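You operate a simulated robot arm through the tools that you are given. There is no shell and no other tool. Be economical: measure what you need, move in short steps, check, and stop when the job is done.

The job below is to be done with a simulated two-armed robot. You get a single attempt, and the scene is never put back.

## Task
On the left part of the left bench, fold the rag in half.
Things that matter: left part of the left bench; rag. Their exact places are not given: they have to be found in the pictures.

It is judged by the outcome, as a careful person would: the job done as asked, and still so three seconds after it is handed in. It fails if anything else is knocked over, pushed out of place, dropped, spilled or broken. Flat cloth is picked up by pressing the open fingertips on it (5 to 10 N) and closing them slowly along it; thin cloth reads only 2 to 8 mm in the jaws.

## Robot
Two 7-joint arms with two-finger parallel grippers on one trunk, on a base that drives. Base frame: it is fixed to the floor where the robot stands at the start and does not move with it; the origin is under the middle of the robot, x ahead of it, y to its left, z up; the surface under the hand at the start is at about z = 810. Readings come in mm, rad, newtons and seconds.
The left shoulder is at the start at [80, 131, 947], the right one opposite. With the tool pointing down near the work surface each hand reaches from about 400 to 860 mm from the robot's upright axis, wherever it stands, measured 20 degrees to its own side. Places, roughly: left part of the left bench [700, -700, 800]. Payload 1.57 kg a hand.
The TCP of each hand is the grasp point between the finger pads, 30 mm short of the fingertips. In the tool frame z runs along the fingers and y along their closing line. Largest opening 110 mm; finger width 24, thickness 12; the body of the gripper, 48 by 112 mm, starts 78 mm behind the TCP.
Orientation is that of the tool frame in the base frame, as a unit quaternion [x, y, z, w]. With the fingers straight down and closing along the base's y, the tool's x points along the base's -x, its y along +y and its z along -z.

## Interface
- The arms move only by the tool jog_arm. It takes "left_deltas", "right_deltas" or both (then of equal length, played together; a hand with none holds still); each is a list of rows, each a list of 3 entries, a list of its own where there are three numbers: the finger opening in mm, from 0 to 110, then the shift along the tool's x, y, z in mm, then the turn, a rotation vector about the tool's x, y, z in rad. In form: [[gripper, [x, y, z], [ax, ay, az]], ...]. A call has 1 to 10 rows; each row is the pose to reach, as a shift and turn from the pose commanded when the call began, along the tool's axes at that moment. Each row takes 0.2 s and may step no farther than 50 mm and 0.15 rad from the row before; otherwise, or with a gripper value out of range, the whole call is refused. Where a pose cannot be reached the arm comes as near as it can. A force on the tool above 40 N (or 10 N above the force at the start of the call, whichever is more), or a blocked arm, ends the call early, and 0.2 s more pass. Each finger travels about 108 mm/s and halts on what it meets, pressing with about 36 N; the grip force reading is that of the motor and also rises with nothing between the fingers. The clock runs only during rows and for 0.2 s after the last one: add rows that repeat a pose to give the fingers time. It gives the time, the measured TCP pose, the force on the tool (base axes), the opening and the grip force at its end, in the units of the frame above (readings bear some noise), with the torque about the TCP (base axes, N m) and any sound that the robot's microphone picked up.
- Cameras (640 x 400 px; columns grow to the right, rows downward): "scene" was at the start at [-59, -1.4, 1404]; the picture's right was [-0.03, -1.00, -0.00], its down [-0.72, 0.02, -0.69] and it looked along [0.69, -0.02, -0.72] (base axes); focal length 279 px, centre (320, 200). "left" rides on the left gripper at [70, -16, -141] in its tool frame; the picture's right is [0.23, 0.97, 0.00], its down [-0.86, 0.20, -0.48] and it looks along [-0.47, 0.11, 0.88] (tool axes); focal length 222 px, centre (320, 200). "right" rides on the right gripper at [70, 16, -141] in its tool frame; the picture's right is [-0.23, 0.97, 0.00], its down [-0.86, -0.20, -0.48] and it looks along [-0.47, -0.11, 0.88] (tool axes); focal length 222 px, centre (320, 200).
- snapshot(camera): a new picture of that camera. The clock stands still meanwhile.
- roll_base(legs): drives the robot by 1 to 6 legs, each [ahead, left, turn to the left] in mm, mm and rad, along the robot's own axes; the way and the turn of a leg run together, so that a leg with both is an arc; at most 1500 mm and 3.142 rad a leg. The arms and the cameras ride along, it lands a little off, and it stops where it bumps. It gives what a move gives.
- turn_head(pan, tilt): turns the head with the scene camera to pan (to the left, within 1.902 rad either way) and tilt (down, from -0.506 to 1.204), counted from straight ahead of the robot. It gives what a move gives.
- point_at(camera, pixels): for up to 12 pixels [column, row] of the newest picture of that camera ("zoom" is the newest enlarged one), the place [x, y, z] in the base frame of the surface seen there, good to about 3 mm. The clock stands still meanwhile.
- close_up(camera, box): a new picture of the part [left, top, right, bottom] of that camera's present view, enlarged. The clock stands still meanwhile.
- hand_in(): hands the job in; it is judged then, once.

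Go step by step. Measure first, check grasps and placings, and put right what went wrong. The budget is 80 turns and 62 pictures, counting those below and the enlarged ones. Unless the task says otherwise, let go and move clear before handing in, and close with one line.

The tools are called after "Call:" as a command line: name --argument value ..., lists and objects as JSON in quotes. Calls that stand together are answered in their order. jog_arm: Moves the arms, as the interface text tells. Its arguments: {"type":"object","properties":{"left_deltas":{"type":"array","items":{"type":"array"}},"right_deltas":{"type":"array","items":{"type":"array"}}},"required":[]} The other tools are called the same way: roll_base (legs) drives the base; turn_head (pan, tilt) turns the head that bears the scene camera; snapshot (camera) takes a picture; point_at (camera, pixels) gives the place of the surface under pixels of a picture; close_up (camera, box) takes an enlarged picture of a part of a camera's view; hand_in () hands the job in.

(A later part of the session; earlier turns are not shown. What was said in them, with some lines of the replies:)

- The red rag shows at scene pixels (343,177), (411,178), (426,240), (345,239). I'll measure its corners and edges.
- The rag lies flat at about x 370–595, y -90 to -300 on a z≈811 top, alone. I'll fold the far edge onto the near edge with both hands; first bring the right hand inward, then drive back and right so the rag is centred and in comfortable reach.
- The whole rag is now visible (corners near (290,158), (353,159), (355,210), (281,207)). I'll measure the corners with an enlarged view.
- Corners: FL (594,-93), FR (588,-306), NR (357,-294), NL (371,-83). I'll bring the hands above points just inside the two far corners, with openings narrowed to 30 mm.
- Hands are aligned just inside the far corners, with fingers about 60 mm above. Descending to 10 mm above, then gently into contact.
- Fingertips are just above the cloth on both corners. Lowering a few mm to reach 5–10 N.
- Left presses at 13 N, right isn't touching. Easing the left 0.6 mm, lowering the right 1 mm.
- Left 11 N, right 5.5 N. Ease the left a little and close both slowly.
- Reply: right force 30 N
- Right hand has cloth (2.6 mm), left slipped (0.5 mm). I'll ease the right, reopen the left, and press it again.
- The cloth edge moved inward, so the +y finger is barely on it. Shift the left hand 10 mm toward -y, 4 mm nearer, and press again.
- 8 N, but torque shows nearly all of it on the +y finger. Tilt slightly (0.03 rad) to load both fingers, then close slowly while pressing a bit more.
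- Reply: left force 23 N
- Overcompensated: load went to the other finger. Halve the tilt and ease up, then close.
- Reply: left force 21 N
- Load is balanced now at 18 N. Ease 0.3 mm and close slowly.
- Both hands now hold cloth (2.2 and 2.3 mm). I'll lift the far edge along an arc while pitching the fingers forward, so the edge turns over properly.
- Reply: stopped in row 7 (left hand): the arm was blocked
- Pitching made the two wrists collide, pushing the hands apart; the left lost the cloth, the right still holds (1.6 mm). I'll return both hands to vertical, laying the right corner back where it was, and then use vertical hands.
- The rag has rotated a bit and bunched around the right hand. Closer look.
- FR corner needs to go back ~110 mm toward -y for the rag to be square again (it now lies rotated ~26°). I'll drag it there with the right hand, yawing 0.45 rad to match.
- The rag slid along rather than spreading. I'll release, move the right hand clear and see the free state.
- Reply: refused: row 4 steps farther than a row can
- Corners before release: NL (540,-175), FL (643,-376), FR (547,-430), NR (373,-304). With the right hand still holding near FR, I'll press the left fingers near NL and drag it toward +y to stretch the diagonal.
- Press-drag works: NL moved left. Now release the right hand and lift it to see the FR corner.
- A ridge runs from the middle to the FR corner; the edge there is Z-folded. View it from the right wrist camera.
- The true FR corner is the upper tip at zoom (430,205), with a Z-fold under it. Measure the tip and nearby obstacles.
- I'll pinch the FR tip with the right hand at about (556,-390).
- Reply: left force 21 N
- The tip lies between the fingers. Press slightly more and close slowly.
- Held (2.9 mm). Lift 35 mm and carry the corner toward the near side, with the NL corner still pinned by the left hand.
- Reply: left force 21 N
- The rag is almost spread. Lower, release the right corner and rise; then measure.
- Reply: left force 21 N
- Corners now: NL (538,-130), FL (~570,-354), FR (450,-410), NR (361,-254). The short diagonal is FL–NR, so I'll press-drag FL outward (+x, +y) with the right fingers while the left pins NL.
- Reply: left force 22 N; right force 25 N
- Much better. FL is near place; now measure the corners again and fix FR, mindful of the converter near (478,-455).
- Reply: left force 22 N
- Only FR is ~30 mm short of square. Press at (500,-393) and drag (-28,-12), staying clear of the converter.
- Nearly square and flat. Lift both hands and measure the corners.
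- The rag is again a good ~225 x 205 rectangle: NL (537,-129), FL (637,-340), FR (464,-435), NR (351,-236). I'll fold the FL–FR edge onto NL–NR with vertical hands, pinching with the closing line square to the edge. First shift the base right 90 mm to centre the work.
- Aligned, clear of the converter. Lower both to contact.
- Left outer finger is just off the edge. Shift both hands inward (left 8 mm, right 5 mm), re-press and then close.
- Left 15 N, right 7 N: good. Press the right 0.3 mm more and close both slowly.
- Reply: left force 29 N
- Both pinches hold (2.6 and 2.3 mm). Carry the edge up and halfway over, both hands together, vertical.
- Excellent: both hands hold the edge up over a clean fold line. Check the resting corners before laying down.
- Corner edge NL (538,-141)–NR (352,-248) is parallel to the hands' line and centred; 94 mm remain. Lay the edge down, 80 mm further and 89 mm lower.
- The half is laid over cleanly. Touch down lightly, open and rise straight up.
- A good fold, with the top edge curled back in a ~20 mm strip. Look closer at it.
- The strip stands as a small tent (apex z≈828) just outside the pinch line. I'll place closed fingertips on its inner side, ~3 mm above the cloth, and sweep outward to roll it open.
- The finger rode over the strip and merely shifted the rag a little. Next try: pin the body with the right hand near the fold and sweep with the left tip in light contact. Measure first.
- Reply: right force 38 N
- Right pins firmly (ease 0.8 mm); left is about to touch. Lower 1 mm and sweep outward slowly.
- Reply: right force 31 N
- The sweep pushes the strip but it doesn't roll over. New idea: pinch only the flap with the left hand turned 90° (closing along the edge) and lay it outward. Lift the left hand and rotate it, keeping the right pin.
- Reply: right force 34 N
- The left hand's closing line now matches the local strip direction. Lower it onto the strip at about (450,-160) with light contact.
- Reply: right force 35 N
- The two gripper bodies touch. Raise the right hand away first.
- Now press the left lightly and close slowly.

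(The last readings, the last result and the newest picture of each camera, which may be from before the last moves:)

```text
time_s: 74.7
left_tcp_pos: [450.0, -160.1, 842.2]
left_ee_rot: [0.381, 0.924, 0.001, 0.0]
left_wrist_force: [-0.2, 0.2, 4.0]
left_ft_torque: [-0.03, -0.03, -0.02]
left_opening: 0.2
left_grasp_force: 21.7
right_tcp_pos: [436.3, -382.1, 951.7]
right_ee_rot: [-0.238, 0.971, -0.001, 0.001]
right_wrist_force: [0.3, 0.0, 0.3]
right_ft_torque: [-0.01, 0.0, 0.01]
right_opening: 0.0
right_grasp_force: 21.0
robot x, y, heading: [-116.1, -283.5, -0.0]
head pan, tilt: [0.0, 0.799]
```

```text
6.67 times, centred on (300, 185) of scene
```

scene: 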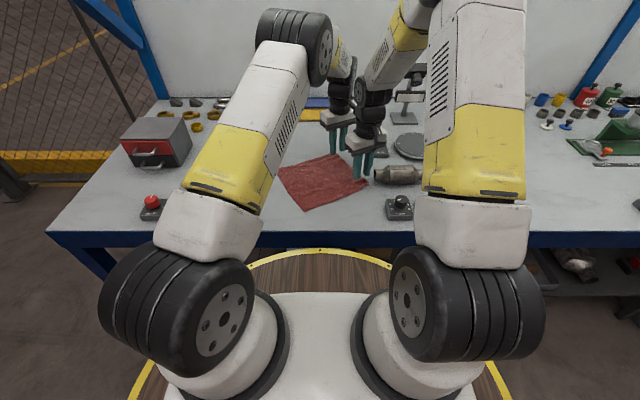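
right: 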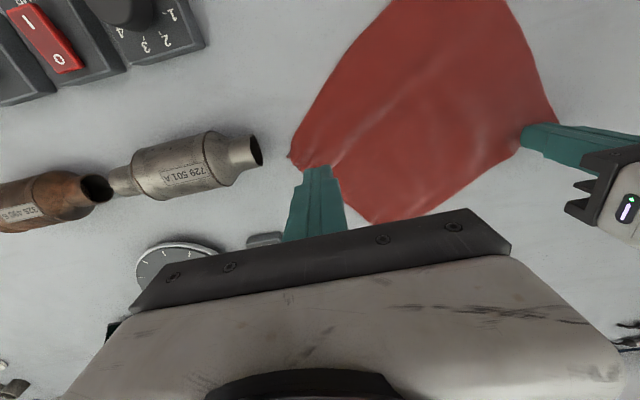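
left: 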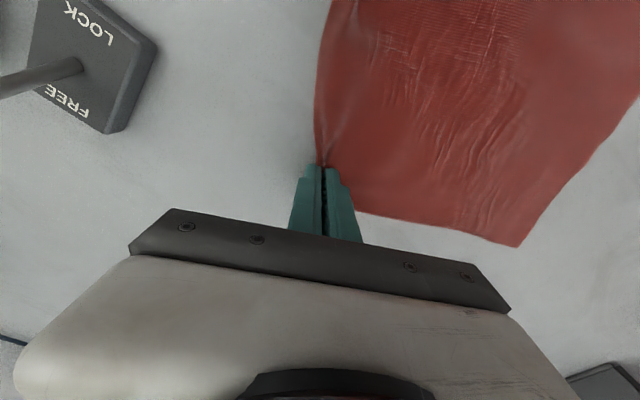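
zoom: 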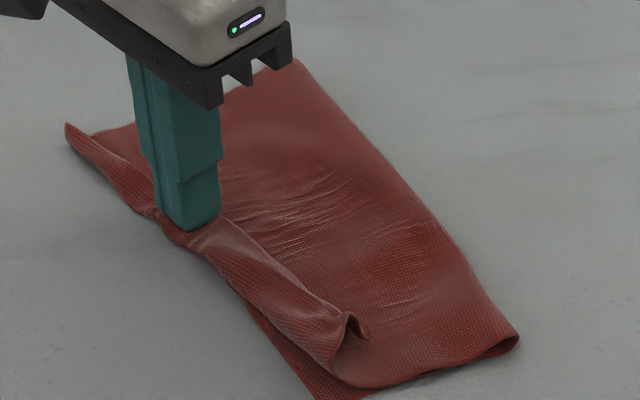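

Missed (0.2 mm). Reopen, move 4 mm inward, press harder and close again.

Call:
jog_arm --left_deltas '[[0, [0, 0, -6], [0, 0, 0]], [22, [-4, 0, -8], [0, 0, 0]], [22, [-4, 0, -3], [0, 0, 0]], [22, [-4, 0, 0.5], [0, 0, 0]], [22, [-4, 0, 1.2], [0, 0, 0]], [22, [-4, 0, 1.2], [0, 0, 0]]]'

```text
time_s: 76.0
left_tcp_pos: [452.7, -163.6, 842.7]
left_ee_rot: [0.381, 0.925, 0.001, 0.001]
left_wrist_force: [-0.7, -1.8, 11.9]
left_ft_torque: [-0.08, 0.11, 0.0]
left_opening: 22.2
left_grasp_force: 0.1
right_tcp_pos: [436.6, -383.8, 950.8]
right_ee_rot: [-0.238, 0.971, 0.0, 0.001]
right_wrist_force: [0.6, 0.9, 0.5]
right_ft_torque: [0.0, -0.01, 0.0]
right_opening: 0.1
right_grasp_force: 21.3
robot x, y, heading: [-114.5, -281.8, 0.005]
head pan, tilt: [0.0, 0.799]
```

Call:
jog_arm --left_deltas '[[20, [0, 0, 0], [0, 0, 0]], [17, [0, 0, 0], [0, 0, 0]], [14, [0, 0, 0], [0, 0, 0]], [11, [0, 0, 0], [0, 0, 0]], [8, [0, 0, 0], [0, 0, 0]], [5, [0, 0, 0], [0, 0, 0]], [2, [0, 0, 0], [0, 0, 0]], [0, [0, 0, 0], [0, 0, 0]], [0, [0, 0, 0], [0, 0, 0]]]'

```text
time_s: 78.0
left_tcp_pos: [453.0, -162.5, 842.3]
left_ee_rot: [0.381, 0.925, 0.001, -0.001]
left_wrist_force: [-2.8, -2.0, 21.1]
left_ft_torque: [-0.05, 0.24, 0.04]
left_opening: 2.4
left_grasp_force: 23.4
right_tcp_pos: [435.6, -383.0, 951.6]
right_ee_rot: [-0.238, 0.971, 0.0, 0.001]
right_wrist_force: [0.1, 0.2, -0.5]
right_ft_torque: [-0.01, 0.03, 0.0]
right_opening: 0.0
right_grasp_force: 21.5
robot x, y, heading: [-116.6, -281.6, 0.004]
head pan, tilt: [0.0, 0.799]
```

2.4 mm: a single-layer ridge, i.e. just the flap. Lift it gently, carry outward and set down.

Call:
jog_arm --left_deltas '[[0, [0, 0, -10], [0, 0, 0]], [0, [4, 0, -20], [0, 0, 0]], [0, [14, 0, -24], [0, 0, 0]], [0, [24, 0, -22], [0, 0, 0]], [0, [32, 0, -14], [0, 0, 0]], [0, [35, 0, -5], [0, 0, 0]]]'

Call:
close_up --camera "scene" --box '[260, 155, 340, 215]'

```text
time_s: 79.5
left_tcp_pos: [428.2, -138.3, 846.9]
left_ee_rot: [0.382, 0.924, -0.001, 0.001]
left_wrist_force: [0.1, 0.8, 0.4]
left_ft_torque: [0.0, 0.01, -0.03]
left_opening: 2.1
left_grasp_force: 23.9
right_tcp_pos: [436.0, -382.4, 951.4]
right_ee_rot: [-0.238, 0.971, -0.001, 0.001]
right_wrist_force: [-1.0, 0.4, 0.5]
right_ft_torque: [-0.03, 0.01, -0.04]
right_opening: 0.1
right_grasp_force: 21.9
robot x, y, heading: [-116.4, -283.4, 0.002]
head pan, tilt: [0.0, 0.799]
```

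```text
6.67 times, centred on (300, 185) of scene
```

zoom: 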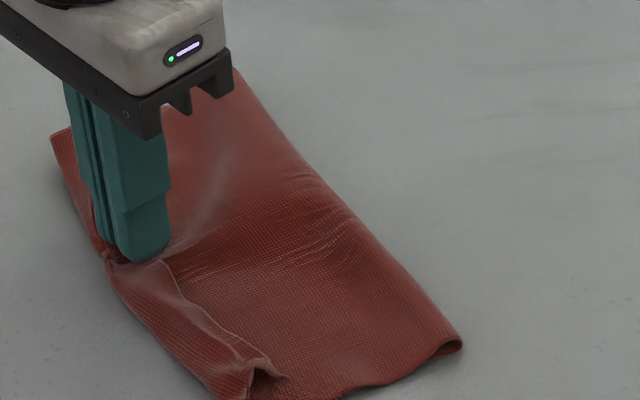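

Left part seems to have opened. Release, lift, and view.

Call:
jog_arm --left_deltas '[[0, [0, 0, 3], [0, 0, 0]], [10, [0, 0, 3], [0, 0, 0]], [20, [0, 0, 2], [0, 0, 0]], [20, [0, 0, -20], [0, 0, 0]], [20, [0, 0, -60], [0, 0, 0]], [20, [40, 0, -80], [0, 0, 0]], [20, [60, 30, -80], [0, 0, 0]]]'

Call:
close_up --camera "scene" --box '[250, 155, 338, 220]'

Call:
point_at --camera "zoom" --pixels '[[110, 140], [150, 200], [190, 250], [230, 300], [280, 350], [320, 355], [500, 335], [300, 80], [250, 330], [200, 290], [150, 240], [300, 395]]'

```text
time_s: 81.0
left_tcp_pos: [408.1, -74.6, 926.6]
left_ee_rot: [0.382, 0.924, 0.001, 0.0]
left_wrist_force: [0.1, -0.2, -0.1]
left_ft_torque: [0.02, -0.01, 0.02]
left_opening: 20.0
left_grasp_force: 0.1
right_tcp_pos: [436.3, -383.7, 950.4]
right_ee_rot: [-0.236, 0.972, 0.0, 0.0]
right_wrist_force: [0.2, 0.2, 0.7]
right_ft_torque: [-0.01, 0.01, 0.02]
right_opening: 0.0
right_grasp_force: 21.9
robot x, y, heading: [-119.3, -279.8, 0.0]
head pan, tilt: [0.0, 0.799]
```

```text
6.15 times, centred on (294, 188) of scene
```

zoom: 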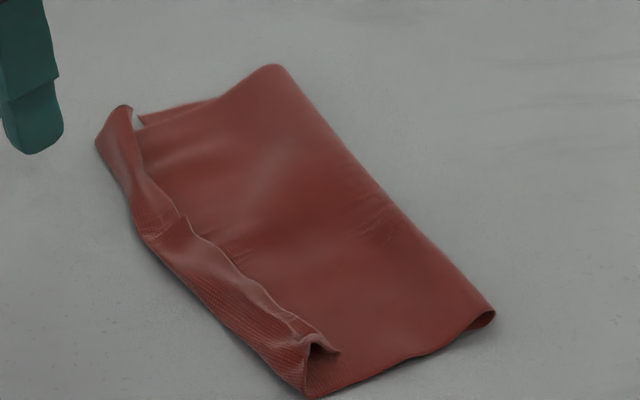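

```text
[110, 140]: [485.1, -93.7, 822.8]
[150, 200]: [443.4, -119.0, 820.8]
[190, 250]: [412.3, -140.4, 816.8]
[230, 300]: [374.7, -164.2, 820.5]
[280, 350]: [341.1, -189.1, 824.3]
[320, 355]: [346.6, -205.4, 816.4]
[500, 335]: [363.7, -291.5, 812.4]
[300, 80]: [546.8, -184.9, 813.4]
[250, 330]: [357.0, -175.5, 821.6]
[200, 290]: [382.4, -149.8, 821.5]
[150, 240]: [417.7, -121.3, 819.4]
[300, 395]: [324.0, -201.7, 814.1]
```

The top layer slid along with the flap because it wasn't pinned. Check where the bottom layer's edge lies (tip at zoom (140,120) and the lower right end).

Call:
point_at --camera "zoom" --pixels '[[142, 121], [146, 128], [98, 143], [128, 108], [315, 392], [300, 388], [275, 70], [490, 322], [135, 215], [200, 225], [250, 275], [180, 100]]'

```text
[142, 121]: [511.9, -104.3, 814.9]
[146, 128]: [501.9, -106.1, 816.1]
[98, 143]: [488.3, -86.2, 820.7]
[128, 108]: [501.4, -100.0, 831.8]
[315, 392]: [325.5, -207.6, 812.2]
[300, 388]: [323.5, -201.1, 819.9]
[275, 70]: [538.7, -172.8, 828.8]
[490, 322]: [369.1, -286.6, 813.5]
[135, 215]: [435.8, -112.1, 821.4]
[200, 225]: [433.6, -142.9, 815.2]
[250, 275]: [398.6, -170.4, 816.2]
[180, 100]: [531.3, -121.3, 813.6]
```

Bottom edge runs straight from (515,-104) to (323,-203); the top layer overhangs ~28 mm on the left with its hem flipped. Plan: pinch the flap's free edge itself with both hands (narrow openings, closing square to the edge), lift so it hangs, and lay it at the bottom edge line.

Call:
jog_arm --left_deltas '[[20, [-9, 2, 0], [0, 0, -0.14]], [18, [-18, 4, 0], [0, 0, -0.28]], [16, [-27, 6, 0], [0, 0, -0.42]], [16, [-36, 8, 0], [0, 0, -0.56]], [16, [-45, 11, 0], [0, 0, -0.7]], [16, [-54, 14, 0], [0, 0, -0.84]], [16, [-63, 16, 20], [0, 0, -0.98]], [16, [-72, 18.7, 40], [0, 0, -1.12]], [16, [-72, 18.7, 62], [0, 0, -1.266]]]' --right_deltas '[[0, [-2, 25, 0], [0, 0, 0]], [5, [-4, 50, 0], [0, 0, 0]], [10, [-6, 75, 0], [0, 0, 0]], [16, [-8, 100, 0], [0, 0, 0]], [16, [-10, 130, 0], [0, 0, 0]], [16, [-13, 160, 15], [0, 0, 0]], [16, [-16, 190, 35], [0, 0, 0]], [16, [-18, 206.6, 60], [0, 0, 0]], [16, [-18, 206.6, 85], [0, 0, 0]]]'

Call:
close_up --camera "scene" --box '[250, 155, 338, 220]'

```text
time_s: 83.0
left_tcp_pos: [469.9, -112.0, 865.3]
left_ee_rot: [-0.241, 0.97, 0.0, 0.001]
left_wrist_force: [-0.5, 0.2, -0.3]
left_ft_torque: [-0.01, -0.04, 0.03]
left_opening: 16.0
left_grasp_force: 0.1
right_tcp_pos: [355.5, -193.7, 866.3]
right_ee_rot: [-0.238, 0.971, 0.0, 0.0]
right_wrist_force: [-0.7, -0.5, 0.5]
right_ft_torque: [0.01, -0.01, -0.01]
right_opening: 15.9
right_grasp_force: 0.2
robot x, y, heading: [-113.3, -284.9, -0.001]
head pan, tilt: [0.0, 0.799]
```

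```text
6.15 times, centred on (294, 188) of scene
```

zoom: 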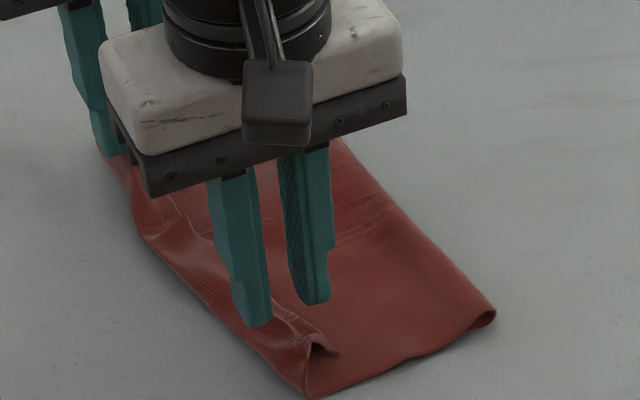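

Both hands straddle the flap edge. Lower to light contact.

Call:
jog_arm --left_deltas '[[16, [0, 0, 12], [0, 0, 0]], [16, [0, 0, 18], [0, 0, 0]], [16, [0, 0, 21], [0, 0, 0]], [16, [0, 0, 22.5], [0, 0, 0]], [16, [0, 0, 22.5], [0, 0, 0]]]' --right_deltas '[[16, [0, 0, 12], [0, 0, 0]], [16, [0, 0, 19], [0, 0, 0]], [16, [0, 0, 22], [0, 0, 0]], [16, [0, 0, 23.5], [0, 0, 0]], [16, [0, 0, 23.5], [0, 0, 0]]]'

```text
time_s: 84.2
left_tcp_pos: [471.5, -111.8, 842.2]
left_ee_rot: [-0.239, 0.971, -0.001, 0.001]
left_wrist_force: [1.4, 0.1, 5.7]
left_ft_torque: [-0.01, 0.02, 0.05]
left_opening: 16.0
left_grasp_force: 0.1
right_tcp_pos: [355.6, -191.6, 843.4]
right_ee_rot: [-0.238, 0.971, 0.0, 0.001]
right_wrist_force: [-0.4, -1.0, 4.0]
right_ft_torque: [-0.08, -0.02, 0.04]
right_opening: 16.3
right_grasp_force: 0.2
robot x, y, heading: [-114.5, -284.9, 0.004]
head pan, tilt: [0.0, 0.799]
```

Call:
jog_arm --left_deltas '[[16, [0, 0, 0.4], [0, 0, 0]], [14, [0, 0, 0.4], [0, 0, 0]], [12, [0, 0, 0.4], [0, 0, 0]], [10, [0, 0, 0.4], [0, 0, 0]], [8, [0, 0, 0.4], [0, 0, 0]], [6, [0, 0, 0.4], [0, 0, 0]], [4, [0, 0, 0.4], [0, 0, 0]], [2, [0, 0, 0.4], [0, 0, 0]], [0, [0, 0, 0.4], [0, 0, 0]], [0, [0, 0, 0.4], [0, 0, 0]]]' --right_deltas '[[16, [0, 0, 0.8], [0, 0, 0]], [14, [0, 0, 0.8], [0, 0, 0]], [12, [0, 0, 0.8], [0, 0, 0]], [10, [0, 0, 0.8], [0, 0, 0]], [8, [0, 0, 0.8], [0, 0, 0]], [6, [0, 0, 0.8], [0, 0, 0]], [4, [0, 0, 0.8], [0, 0, 0]], [2, [0, 0, 0.8], [0, 0, 0]], [0, [0, 0, 0.8], [0, 0, 0]], [0, [0, 0, 0.8], [0, 0, 0]]]'

```text
time_s: 86.5
left_tcp_pos: [471.0, -111.9, 841.8]
left_ee_rot: [-0.239, 0.971, 0.001, 0.0]
left_wrist_force: [0.4, -0.6, 13.6]
left_ft_torque: [-0.03, 0.02, 0.0]
left_opening: 2.3
left_grasp_force: 23.9
right_tcp_pos: [354.2, -191.3, 844.3]
right_ee_rot: [-0.238, 0.971, 0.0, 0.002]
right_wrist_force: [2.8, -3.1, 32.6]
right_ft_torque: [-0.25, -0.13, 0.02]
right_opening: 2.5
right_grasp_force: 23.8
robot x, y, heading: [-117.0, -282.8, -0.001]
head pan, tilt: [0.0, 0.799]
```

Both hold a single ridge (2.3, 2.5 mm). Lift straight up 70 mm, easing back toward the fold 25 mm, and check.

Call:
jog_arm --left_deltas '[[0, [0, 0, -10], [0, 0, 0]], [0, [0, 0, -22], [0, 0, 0]], [0, [0, -2, -36], [0, 0, 0]], [0, [0, -8, -50], [0, 0, 0]], [0, [0, -15, -62], [0, 0, 0]], [0, [0, -25, -72], [0, 0, 0]], [0, [0, -25, -72], [0, 0, 0]]]' --right_deltas '[[0, [0, 0, -10], [0, 0, 0]], [0, [0, 0, -22], [0, 0, 0]], [0, [0, -2, -36], [0, 0, 0]], [0, [0, -8, -50], [0, 0, 0]], [0, [0, -15, -62], [0, 0, 0]], [0, [0, -25, -72], [0, 0, 0]], [0, [0, -25, -72], [0, 0, 0]]]'

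Call:
close_up --camera "scene" --box '[230, 120, 358, 220]'

```text
time_s: 88.0
left_tcp_pos: [482.3, -134.9, 914.7]
left_ee_rot: [-0.24, 0.971, 0.0, 0.0]
left_wrist_force: [-0.5, -0.7, 0.4]
left_ft_torque: [0.02, 0.04, -0.04]
left_opening: 2.4
left_grasp_force: 24.0
right_tcp_pos: [368.2, -214.9, 914.8]
right_ee_rot: [-0.238, 0.971, -0.001, 0.0]
right_wrist_force: [0.8, -0.3, 0.0]
right_ft_torque: [-0.03, -0.03, 0.01]
right_opening: 2.3
right_grasp_force: 23.4
robot x, y, heading: [-117.9, -282.6, 0.004]
head pan, tilt: [0.0, 0.799]
```

```text
4.00 times, centred on (294, 170) of scene
```

zoom: 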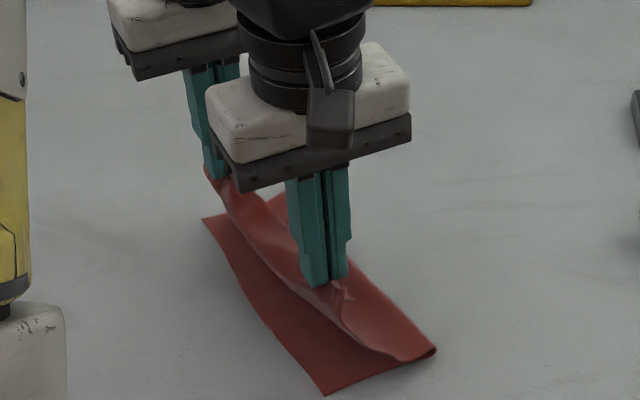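

The flap hangs free now and the bottom half lies flat. Check the bottom edge position before re-laying.

Call:
point_at --camera "zoom" --pixels '[[207, 220], [325, 388], [250, 295], [430, 352], [280, 200]]'

```text
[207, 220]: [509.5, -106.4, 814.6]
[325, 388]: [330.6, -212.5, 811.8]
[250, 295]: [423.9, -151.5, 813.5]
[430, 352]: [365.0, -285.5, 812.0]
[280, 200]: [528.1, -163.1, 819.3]
```

Bottom edge: (514,-102)–(325,-210). First raise the edge vertically above the desired fold line (113 mm in), which resets the fold location, then lay it over in an arc.

Call:
jog_arm --left_deltas '[[0, [-1, -16, -8], [0, 0, 0]], [0, [-1, -33, -14], [0, 0, 0]], [0, [-2, -50, -19], [0, 0, 0]], [0, [-3, -67, -22], [0, 0, 0]], [0, [-3, -84, -24], [0, 0, 0]], [0, [-4, -100, -24], [0, 0, 0]], [0, [-4, -100, -24], [0, 0, 0]]]' --right_deltas '[[0, [-1, -14, -8], [0, 0, 0]], [0, [-1, -29, -14], [0, 0, 0]], [0, [-2, -44, -19], [0, 0, 0]], [0, [-3, -58, -22], [0, 0, 0]], [0, [-3, -73, -24], [0, 0, 0]], [0, [-4, -87, -24], [0, 0, 0]], [0, [-4, -87, -24], [0, 0, 0]]]'

Call:
close_up --camera "scene" --box '[230, 110, 374, 222]'

```text
time_s: 89.7
left_tcp_pos: [534.2, -220.7, 938.6]
left_ee_rot: [-0.239, 0.971, 0.001, 0.0]
left_wrist_force: [-0.4, 0.1, 0.0]
left_ft_torque: [0.0, 0.02, -0.01]
left_opening: 2.3
left_grasp_force: 23.9
right_tcp_pos: [410.0, -291.2, 939.1]
right_ee_rot: [-0.238, 0.971, -0.001, 0.002]
right_wrist_force: [0.1, -0.4, 1.2]
right_ft_torque: [-0.01, -0.04, 0.0]
right_opening: 2.1
right_grasp_force: 23.5
robot x, y, heading: [-119.4, -284.2, 0.003]
head pan, tilt: [0.0, 0.799]
```

```text
3.57 times, centred on (302, 166) of scene
```

zoom: 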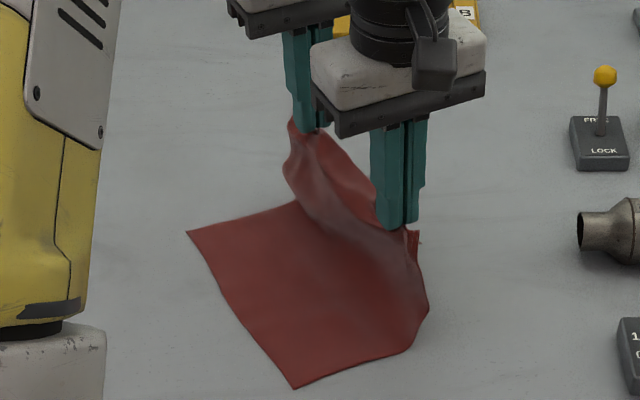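

Good: a clear fold line again. Check positions once more.

Call:
point_at --camera "zoom" --pixels '[[193, 233], [297, 381], [292, 203], [415, 345], [310, 200], [290, 125], [418, 240], [285, 165]]'

```text
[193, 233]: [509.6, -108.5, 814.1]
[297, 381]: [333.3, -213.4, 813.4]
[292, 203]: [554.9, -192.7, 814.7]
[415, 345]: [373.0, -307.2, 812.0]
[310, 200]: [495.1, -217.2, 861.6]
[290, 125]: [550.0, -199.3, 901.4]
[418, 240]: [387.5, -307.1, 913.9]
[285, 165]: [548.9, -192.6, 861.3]
```

Lay the edge over: 103 mm forward in an arc, down to the surface.

Call:
jog_arm --left_deltas '[[0, [0, 10, -2], [0, 0, 0]], [0, [1, 22, 0], [0, 0, 0]], [0, [1, 35, 4], [0, 0, 0]], [0, [2, 49, 11], [0, 0, 0]], [0, [2, 62, 21], [0, 0, 0]], [0, [3, 75, 35], [0, 0, 0]], [0, [3, 86, 50], [0, 0, 0]], [0, [4, 95, 66], [0, 0, 0]], [0, [4, 101, 82], [0, 0, 0]], [0, [4, 103, 93], [0, 0, 0]]]' --right_deltas '[[0, [0, 10, -2], [0, 0, 0]], [0, [1, 22, 0], [0, 0, 0]], [0, [1, 35, 4], [0, 0, 0]], [0, [2, 49, 11], [0, 0, 0]], [0, [2, 62, 21], [0, 0, 0]], [0, [3, 75, 35], [0, 0, 0]], [0, [3, 86, 50], [0, 0, 0]], [0, [4, 95, 66], [0, 0, 0]], [0, [4, 101, 82], [0, 0, 0]], [0, [4, 103, 93], [0, 0, 0]]]'

```text
time_s: 91.8
left_tcp_pos: [481.5, -131.0, 845.6]
left_ee_rot: [-0.239, 0.971, 0.0, 0.0]
left_wrist_force: [0.9, 0.5, 0.9]
left_ft_torque: [-0.04, -0.02, 0.04]
left_opening: 2.2
left_grasp_force: 23.9
right_tcp_pos: [359.6, -200.0, 846.2]
right_ee_rot: [-0.238, 0.971, -0.001, 0.001]
right_wrist_force: [-0.4, 0.2, -0.4]
right_ft_torque: [0.0, 0.0, 0.03]
right_opening: 2.4
right_grasp_force: 23.5
robot x, y, heading: [-118.3, -283.7, 0.004]
head pan, tilt: [0.0, 0.799]
```

Release gently, rise, clear both hands, and look.

Call:
jog_arm --left_deltas '[[0, [0, 0, 1], [0, 0, 0]], [6, [0, 0, 1], [0, 0, 0]], [12, [0, 0, 0], [0, 0, 0]], [18, [0, 0, 0], [0, 0, 0]], [18, [0, 0, -15], [0, 0, 0]], [18, [0, 0, -45], [0, 0, 0]], [18, [0, 0, -85], [0, 0, 0]], [18, [0, 40, -110], [0, 0, 0]], [18, [0, 80, -120], [0, 0, 0]]]' --right_deltas '[[0, [0, 0, 1], [0, 0, 0]], [6, [0, 0, 1], [0, 0, 0]], [12, [0, 0, 0], [0, 0, 0]], [18, [0, 0, 0], [0, 0, 0]], [18, [0, 0, -15], [0, 0, 0]], [18, [0, 0, -45], [0, 0, 0]], [18, [0, 0, -85], [0, 0, 0]], [18, [0, -45, -105], [0, 0, 0]], [18, [0, -90, -115], [0, 0, 0]]]'

Call:
close_up --camera "scene" --box '[255, 150, 351, 220]'

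Call:
point_at --camera "zoom" --pixels '[[150, 140], [200, 200], [230, 260], [300, 320], [250, 230], [300, 280], [340, 330], [400, 300], [300, 130], [180, 230], [220, 300], [450, 330]]'

```text
time_s: 93.8
left_tcp_pos: [444.5, -58.8, 964.2]
left_ee_rot: [-0.24, 0.971, 0.0, 0.0]
left_wrist_force: [0.5, -0.2, 0.0]
left_ft_torque: [-0.04, 0.01, 0.03]
left_opening: 17.9
left_grasp_force: 0.0
right_tcp_pos: [402.0, -282.6, 961.2]
right_ee_rot: [-0.238, 0.971, -0.001, 0.0]
right_wrist_force: [0.2, 0.0, -0.4]
right_ft_torque: [-0.01, 0.01, 0.02]
right_opening: 18.1
right_grasp_force: 0.2
robot x, y, heading: [-122.2, -282.2, 0.001]
head pan, tilt: [0.0, 0.799]
```

```text
5.71 times, centred on (303, 185) of scene
```

zoom: 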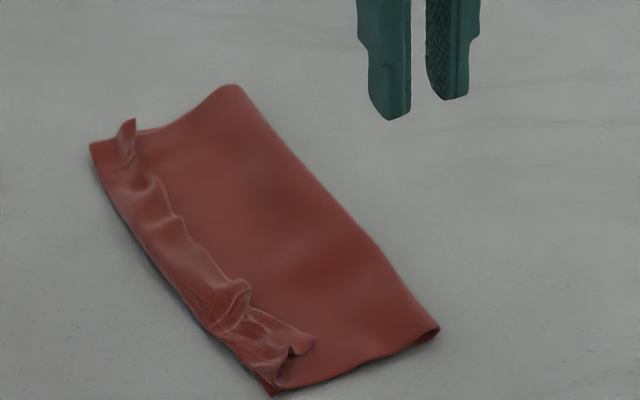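

```text
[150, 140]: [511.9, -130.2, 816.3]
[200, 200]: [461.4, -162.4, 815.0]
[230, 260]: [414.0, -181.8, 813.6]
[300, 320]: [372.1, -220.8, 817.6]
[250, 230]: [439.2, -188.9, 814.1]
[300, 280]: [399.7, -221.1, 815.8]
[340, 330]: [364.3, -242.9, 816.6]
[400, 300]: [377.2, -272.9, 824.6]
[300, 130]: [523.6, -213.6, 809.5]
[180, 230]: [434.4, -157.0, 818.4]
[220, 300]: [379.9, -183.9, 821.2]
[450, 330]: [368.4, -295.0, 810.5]
```

A hem of ~20–25 mm is still flipped back. I'll fix it with the left hand alone: pinch the hem and tilt the hand as it goes outward, so the hem really turns over. Measure the hem line.

Call:
point_at --camera "zoom" --pixels '[[130, 170], [148, 178], [165, 205], [178, 222], [190, 240], [205, 262], [220, 275], [150, 235], [170, 265], [190, 292], [250, 290], [260, 340]]'

```text
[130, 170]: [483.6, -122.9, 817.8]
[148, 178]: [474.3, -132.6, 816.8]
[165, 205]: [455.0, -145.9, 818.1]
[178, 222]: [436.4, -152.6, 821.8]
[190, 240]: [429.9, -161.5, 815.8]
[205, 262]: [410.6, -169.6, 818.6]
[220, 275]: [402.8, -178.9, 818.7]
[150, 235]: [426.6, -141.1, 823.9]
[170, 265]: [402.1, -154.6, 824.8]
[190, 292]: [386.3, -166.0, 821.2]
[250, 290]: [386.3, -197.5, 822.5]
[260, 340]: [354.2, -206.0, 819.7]
```

Pinch the hem's middle at about (424,-159) with the left hand, moving the right hand farther off.

Call:
jog_arm --left_deltas '[[18, [0, 0, 0], [0, 0, 0]], [18, [20, -25, 0], [0, 0, 0]], [16, [42, -52, 0], [0, 0, 0]], [16, [64, -79, 20], [0, 0, 0]], [16, [64, -79, 60], [0, 0, 0]], [16, [64, -79, 95], [0, 0, 0]], [16, [64, -79, 113], [0, 0, 0]], [16, [64, -79, 118], [0, 0, 0]], [16, [64, -79, 121], [0, 0, 0]], [16, [64, -79, 121], [0, 0, 0]]]' --right_deltas '[[18, [0, -30, 0], [0, 0, 0]], [18, [0, -60, 0], [0, 0, 0]], [10, [0, -90, 0], [0, 0, 0]], [0, [0, -120, 0], [0, 0, 0]], [0, [0, -150, 0], [0, 0, 0]], [0, [0, -150, 0], [0, 0, 0]], [0, [0, -150, 0], [0, 0, 0]], [0, [0, -150, 0], [0, 0, 0]], [0, [0, -150, 0], [0, 0, 0]], [0, [0, -150, 0], [0, 0, 0]]]'

```text
time_s: 96.0
left_tcp_pos: [425.7, -160.8, 845.1]
left_ee_rot: [-0.239, 0.971, 0.0, 0.0]
left_wrist_force: [-0.1, -0.5, 0.7]
left_ft_torque: [-0.02, 0.01, -0.01]
left_opening: 15.6
left_grasp_force: 0.1
right_tcp_pos: [471.1, -414.7, 959.6]
right_ee_rot: [-0.239, 0.971, -0.001, 0.001]
right_wrist_force: [-0.4, 0.4, 0.4]
right_ft_torque: [0.0, -0.01, 0.0]
right_opening: 0.0
right_grasp_force: 21.3
robot x, y, heading: [-116.5, -283.5, 0.002]
head pan, tilt: [0.0, 0.799]
```

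Call:
jog_arm --left_deltas '[[16, [0, 0, 1.5], [0, 0, 0]], [16, [0, 0, 2.7], [0, 0, 0]], [14, [0, 0, 2.9], [0, 0, 0]], [12, [0, 0, 2.9], [0, 0, 0]], [10, [0, 0, 2.9], [0, 0, 0]], [8, [0, 0, 2.9], [0, 0, 0]], [6, [0, 0, 2.9], [0, 0, 0]], [3, [0, 0, 2.9], [0, 0, 0]], [0, [0, 0, 2.9], [0, 0, 0]], [0, [0, 0, 2.9], [0, 0, 0]]]'

```text
time_s: 97.8
left_tcp_pos: [425.7, -160.7, 842.8]
left_ee_rot: [-0.24, 0.971, 0.0, 0.002]
left_wrist_force: [-1.8, 0.1, 11.9]
left_ft_torque: [0.09, 0.07, -0.05]
left_opening: 4.0
left_grasp_force: 0.7
right_tcp_pos: [471.6, -414.9, 958.9]
right_ee_rot: [-0.239, 0.971, -0.001, 0.0]
right_wrist_force: [-0.6, -0.1, -0.8]
right_ft_torque: [-0.01, -0.01, -0.01]
right_opening: 0.2
right_grasp_force: 21.2
robot x, y, heading: [-120.6, -284.6, 0.002]
head pan, tilt: [0.0, 0.799]
stopped in row 8 (left hand): the force on the tool passed its limit at 45 N (the readings are from after the stop); the commanded pose is now the measured one
```

The force limit stopped the closing at 4 mm. Ease up 0.5 mm and finish closing.

Call:
jog_arm --left_deltas '[[3, [0, 0, -0.3], [0, 0, 0]], [0, [0, 0, -0.5], [0, 0, 0]], [0, [0, 0, -0.5], [0, 0, 0]]]'

```text
time_s: 98.6
left_tcp_pos: [425.4, -159.4, 843.8]
left_ee_rot: [-0.24, 0.971, 0.0, 0.002]
left_wrist_force: [0.7, 1.5, 11.1]
left_ft_torque: [0.13, 0.04, 0.03]
left_opening: 1.8
left_grasp_force: 23.4
right_tcp_pos: [471.1, -415.6, 959.2]
right_ee_rot: [-0.238, 0.971, -0.001, 0.001]
right_wrist_force: [0.9, -0.1, 0.4]
right_ft_torque: [0.0, 0.01, -0.01]
right_opening: 0.0
right_grasp_force: 21.5
robot x, y, heading: [-116.4, -284.4, 0.0]
head pan, tilt: [0.0, 0.799]
```

Holding (1.8 mm). Now lift the hem and roll the hand about the edge axis to turn the hem over, setting it down slightly outward.

Call:
jog_arm --left_deltas '[[0, [0, 5.2, -7.7], [0.14, 0, 0]], [0, [0, 9.3, -14.8], [0.28, 0, 0]], [0, [0, 14.2, -19.4], [0.42, 0, 0]], [0, [0, 18.9, -21.4], [0.56, 0, 0]], [0, [0, 24.3, -19.9], [0.7, 0, 0]], [0, [0, 29.3, -14], [0.84, 0, 0]], [0, [0, 33.9, -4.7], [0.98, 0, 0]], [0, [0, 35.7, 5], [1.1, 0, 0]]]'

```text
time_s: 100.4
left_tcp_pos: [409.5, -129.8, 838.8]
left_ee_rot: [-0.203, 0.827, -0.508, 0.127]
left_wrist_force: [0.1, -0.8, -0.1]
left_ft_torque: [0.03, 0.02, -0.02]
left_opening: 1.9
left_grasp_force: 23.8
right_tcp_pos: [471.6, -415.5, 959.4]
right_ee_rot: [-0.238, 0.971, 0.0, 0.0]
right_wrist_force: [-0.2, -0.8, -0.1]
right_ft_torque: [0.05, -0.03, 0.04]
right_opening: 0.0
right_grasp_force: 21.6
robot x, y, heading: [-118.6, -282.8, -0.002]
head pan, tilt: [0.0, 0.799]
```

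The roll succeeded with the cloth held. Check with a picture.

Call:
close_up --camera "scene" --box '[255, 150, 351, 220]'

Call:
point_at --camera "zoom" --pixels '[[95, 145], [240, 90], [275, 390], [440, 330], [135, 120], [120, 190], [150, 240], [200, 300], [240, 350], [310, 345], [260, 300], [220, 230]]'

```text
5.71 times, centred on (303, 185) of scene
```

zoom: 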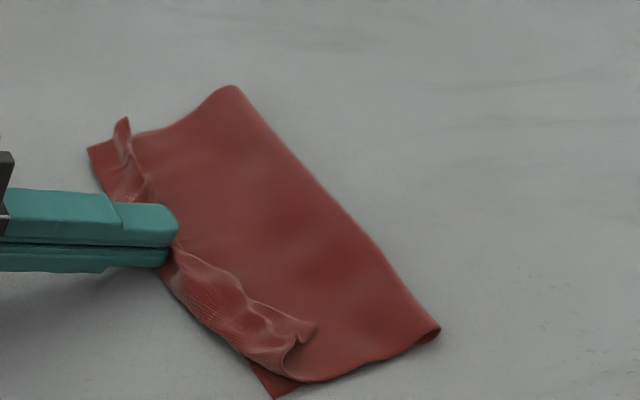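

```text
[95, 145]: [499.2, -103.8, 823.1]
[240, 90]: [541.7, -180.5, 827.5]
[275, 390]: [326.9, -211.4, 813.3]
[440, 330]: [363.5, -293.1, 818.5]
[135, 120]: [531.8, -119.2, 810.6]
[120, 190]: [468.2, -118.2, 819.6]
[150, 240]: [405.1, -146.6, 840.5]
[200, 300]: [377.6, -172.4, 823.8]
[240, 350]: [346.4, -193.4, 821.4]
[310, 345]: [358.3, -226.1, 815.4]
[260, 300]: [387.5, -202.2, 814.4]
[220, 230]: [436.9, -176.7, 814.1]
```

The middle of the hem is turned over properly. Pull it out a bit, release and retract along the fingers.

Call:
jog_arm --left_deltas '[[0, [0, 4, -8], [0, 0, 0]], [0, [0, 6.8, -13.4], [0, 0, 0]], [0, [0, 2.5, -15.5], [0, 0, 0]], [6, [0, 2.5, -15.5], [0, 0, 0]], [10, [0, 2.5, -15.5], [0, 0, 0]], [10, [0, 2.5, -30], [0, 0, 0]], [10, [0, 2.5, -60], [0, 0, 0]], [10, [0, -10, -100], [0, 0, 0]], [14, [0, -30, -120], [0, 0, 0]]]'

```text
time_s: 102.4
left_tcp_pos: [364.4, -43.5, 916.5]
left_ee_rot: [-0.204, 0.828, -0.507, 0.126]
left_wrist_force: [0.6, 0.6, -0.1]
left_ft_torque: [-0.02, 0.0, 0.01]
left_opening: 14.2
left_grasp_force: 0.1
right_tcp_pos: [471.2, -415.3, 958.8]
right_ee_rot: [-0.239, 0.971, -0.002, 0.0]
right_wrist_force: [-0.8, -0.6, -0.3]
right_ft_torque: [-0.03, -0.02, 0.01]
right_opening: 0.0
right_grasp_force: 21.1
robot x, y, heading: [-115.2, -283.0, 0.006]
head pan, tilt: [0.0, 0.799]
```

Bring the left hand back to vertical above the right part of the hem, about (379,-197).

Call:
jog_arm --left_deltas '[[16, [6.3, -3.7, 16], [-0.122, 0, 0]], [18, [12.6, -7.3, 32], [-0.244, 0, 0]], [18, [19, -11, 48], [-0.367, 0, 0]], [18, [25.3, -14.6, 64], [-0.489, 0, 0]], [18, [31.6, -18.3, 80], [-0.611, 0, 0]], [18, [37.9, -21.9, 96], [-0.733, 0, 0]], [18, [44.3, -25.6, 112], [-0.856, 0, 0]], [18, [50.6, -29.2, 128], [-0.978, 0, 0]], [18, [56.9, -32.9, 144], [-1.1, 0, 0]]]'

Call:
jog_arm --left_deltas '[[18, [0, 0, 15], [0, 0, 0]], [18, [0, 0, 27], [0, 0, 0]], [18, [0, 0, 33], [0, 0, 0]], [18, [0, 0, 36], [0, 0, 0]], [18, [0, 0, 36], [0, 0, 0]]]'

```text
time_s: 104.4
left_tcp_pos: [382.6, -199.2, 881.7]
left_ee_rot: [-0.24, 0.971, 0.0, 0.001]
left_wrist_force: [0.0, 0.5, -0.6]
left_ft_torque: [-0.04, -0.04, 0.02]
left_opening: 18.1
left_grasp_force: 0.0
right_tcp_pos: [470.7, -414.1, 959.6]
right_ee_rot: [-0.238, 0.971, -0.001, 0.0]
right_wrist_force: [-0.1, 0.8, -1.0]
right_ft_torque: [-0.05, -0.02, 0.03]
right_opening: 0.0
right_grasp_force: 21.0
robot x, y, heading: [-117.8, -278.8, 0.002]
head pan, tilt: [0.0, 0.799]
```

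```text
time_s: 105.6
left_tcp_pos: [381.1, -198.7, 845.2]
left_ee_rot: [-0.24, 0.971, 0.0, 0.001]
left_wrist_force: [0.2, -0.6, -0.2]
left_ft_torque: [-0.03, 0.01, -0.01]
left_opening: 18.0
left_grasp_force: 0.1
right_tcp_pos: [471.0, -415.6, 959.6]
right_ee_rot: [-0.237, 0.971, -0.001, 0.0]
right_wrist_force: [-0.1, -0.1, -0.2]
right_ft_torque: [-0.01, -0.01, 0.0]
right_opening: 0.1
right_grasp_force: 21.6
robot x, y, heading: [-116.7, -283.8, 0.0]
head pan, tilt: [0.0, 0.799]
5 turns are left
```

Only 5 turns remain. Press and close on the hem here.

Call:
jog_arm --left_deltas '[[18, [0, 0, 1.5], [0, 0, 0]], [18, [0, 0, 2.6], [0, 0, 0]], [15, [0, 0, 2.6], [0, 0, 0]], [12, [0, 0, 2.5], [0, 0, 0]], [9, [0, 0, 2.4], [0, 0, 0]], [6, [0, 0, 2.2], [0, 0, 0]], [3, [0, 0, 2], [0, 0, 0]], [0, [0, 0, 1.8], [0, 0, 0]], [0, [0, 0, 1.8], [0, 0, 0]]]'

```text
time_s: 107.6
left_tcp_pos: [380.7, -200.0, 844.7]
left_ee_rot: [-0.24, 0.971, 0.0, 0.0]
left_wrist_force: [0.0, 0.7, 0.2]
left_ft_torque: [-0.02, 0.01, 0.02]
left_opening: 0.0
left_grasp_force: 21.4
right_tcp_pos: [470.9, -415.5, 960.0]
right_ee_rot: [-0.237, 0.971, -0.001, 0.0]
right_wrist_force: [0.1, 0.7, 0.3]
right_ft_torque: [0.0, -0.04, -0.01]
right_opening: 0.0
right_grasp_force: 21.7
robot x, y, heading: [-115.5, -282.7, 0.002]
head pan, tilt: [0.0, 0.799]
4 turns are left
```

Missed. One retry: reopen, shift 4 mm outward, press a bit more, close.

Call:
jog_arm --left_deltas '[[10, [0, 0, -6], [0, 0, 0]], [18, [0, 4, -6], [0, 0, 0]], [18, [0, 4, 0], [0, 0, 0]], [18, [0, 4, 1.7], [0, 0, 0]], [14, [0, 4, 1.7], [0, 0, 0]], [10, [0, 4, 1.7], [0, 0, 0]], [7, [0, 4, 1.6], [0, 0, 0]], [4, [0, 4, 1.4], [0, 0, 0]], [0, [0, 4, 1.1], [0, 0, 0]], [0, [0, 4, 1.1], [0, 0, 0]]]'

```text
time_s: 109.8
left_tcp_pos: [379.8, -195.0, 842.9]
left_ee_rot: [-0.24, 0.971, -0.001, 0.0]
left_wrist_force: [0.7, -0.1, 0.6]
left_ft_torque: [0.02, 0.01, 0.0]
left_opening: 1.7
left_grasp_force: 23.7
right_tcp_pos: [471.2, -415.8, 958.9]
right_ee_rot: [-0.238, 0.971, 0.0, 0.001]
right_wrist_force: [-0.1, -0.1, 0.5]
right_ft_torque: [0.0, -0.02, -0.04]
right_opening: 0.2
right_grasp_force: 21.1
robot x, y, heading: [-117.1, -281.4, -0.001]
head pan, tilt: [0.0, 0.799]
3 turns are left
```

Held (1.7 mm). Roll this part over and outward, then raise slightly.

Call:
jog_arm --left_deltas '[[0, [0, 6, -7.7], [0.14, 0, 0]], [0, [0, 11, -14.8], [0.28, 0, 0]], [0, [0, 17, -19.4], [0.42, 0, 0]], [0, [0, 23, -21.4], [0.56, 0, 0]], [0, [0, 30, -19.9], [0.7, 0, 0]], [0, [0, 37, -14], [0.84, 0, 0]], [0, [0, 43, -4.7], [0.98, 0, 0]], [0, [0, 46, 4], [1.1, 0, 0]], [0, [0, 50, 2], [1.1, 0, 0]], [0, [0, 50, -1], [1.1, 0, 0]]]'

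```text
time_s: 112.0
left_tcp_pos: [356.5, -150.8, 843.1]
left_ee_rot: [-0.204, 0.827, -0.508, 0.126]
left_wrist_force: [1.0, 0.1, -0.7]
left_ft_torque: [0.03, 0.0, -0.01]
left_opening: 1.4
left_grasp_force: 23.6
right_tcp_pos: [471.4, -415.5, 959.8]
right_ee_rot: [-0.238, 0.971, -0.001, 0.0]
right_wrist_force: [-0.5, 0.6, -0.2]
right_ft_torque: [-0.03, 0.05, -0.01]
right_opening: 0.2
right_grasp_force: 22.0
robot x, y, heading: [-116.7, -281.5, 0.001]
head pan, tilt: [0.0, 0.799]
2 turns are left
```

The cloth is still held after the roll. Release and retract along the fingers, clear of the rag.

Call:
jog_arm --left_deltas '[[5, [0, 0, 0], [0, 0, 0]], [10, [0, 0, 0], [0, 0, 0]], [12, [0, 0, 0], [0, 0, 0]], [12, [0, 0, -15], [0, 0, 0]], [12, [0, 0, -40], [0, 0, 0]], [12, [0, -5, -75], [0, 0, 0]], [14, [0, -25, -110], [0, 0, 0]], [14, [0, -50, -130], [0, 0, 0]]]'

```text
time_s: 113.8
left_tcp_pos: [313.1, -71.4, 949.2]
left_ee_rot: [-0.204, 0.828, -0.507, 0.126]
left_wrist_force: [0.5, 0.1, -0.2]
left_ft_torque: [-0.04, -0.05, 0.01]
left_opening: 14.0
left_grasp_force: 0.1
right_tcp_pos: [471.5, -415.2, 959.4]
right_ee_rot: [-0.237, 0.971, 0.0, 0.001]
right_wrist_force: [-0.3, 0.3, -0.2]
right_ft_torque: [-0.02, 0.04, -0.03]
right_opening: 0.2
right_grasp_force: 21.6
robot x, y, heading: [-117.9, -280.1, 0.003]
head pan, tilt: [0.0, 0.799]
1 turns are left
```

The left hand has let go and both hands are clear, so I'm handing in on the last turn.

Call:
hand_in

```text
The job is handed in.
```

I folded the rag in half on the left part of the left bench and handed it in, but I ran out of turns before I could check the final shape with a picture. The top layer's hem had flipped back along the edge. I turned its middle over, confirmed in a picture, and then its right part, which I did not see afterwards; the left end may still be flipped. The rag ended up turned about 30 degrees and shifted from where it started, and nothing else looked disturbed in the pictures I took.
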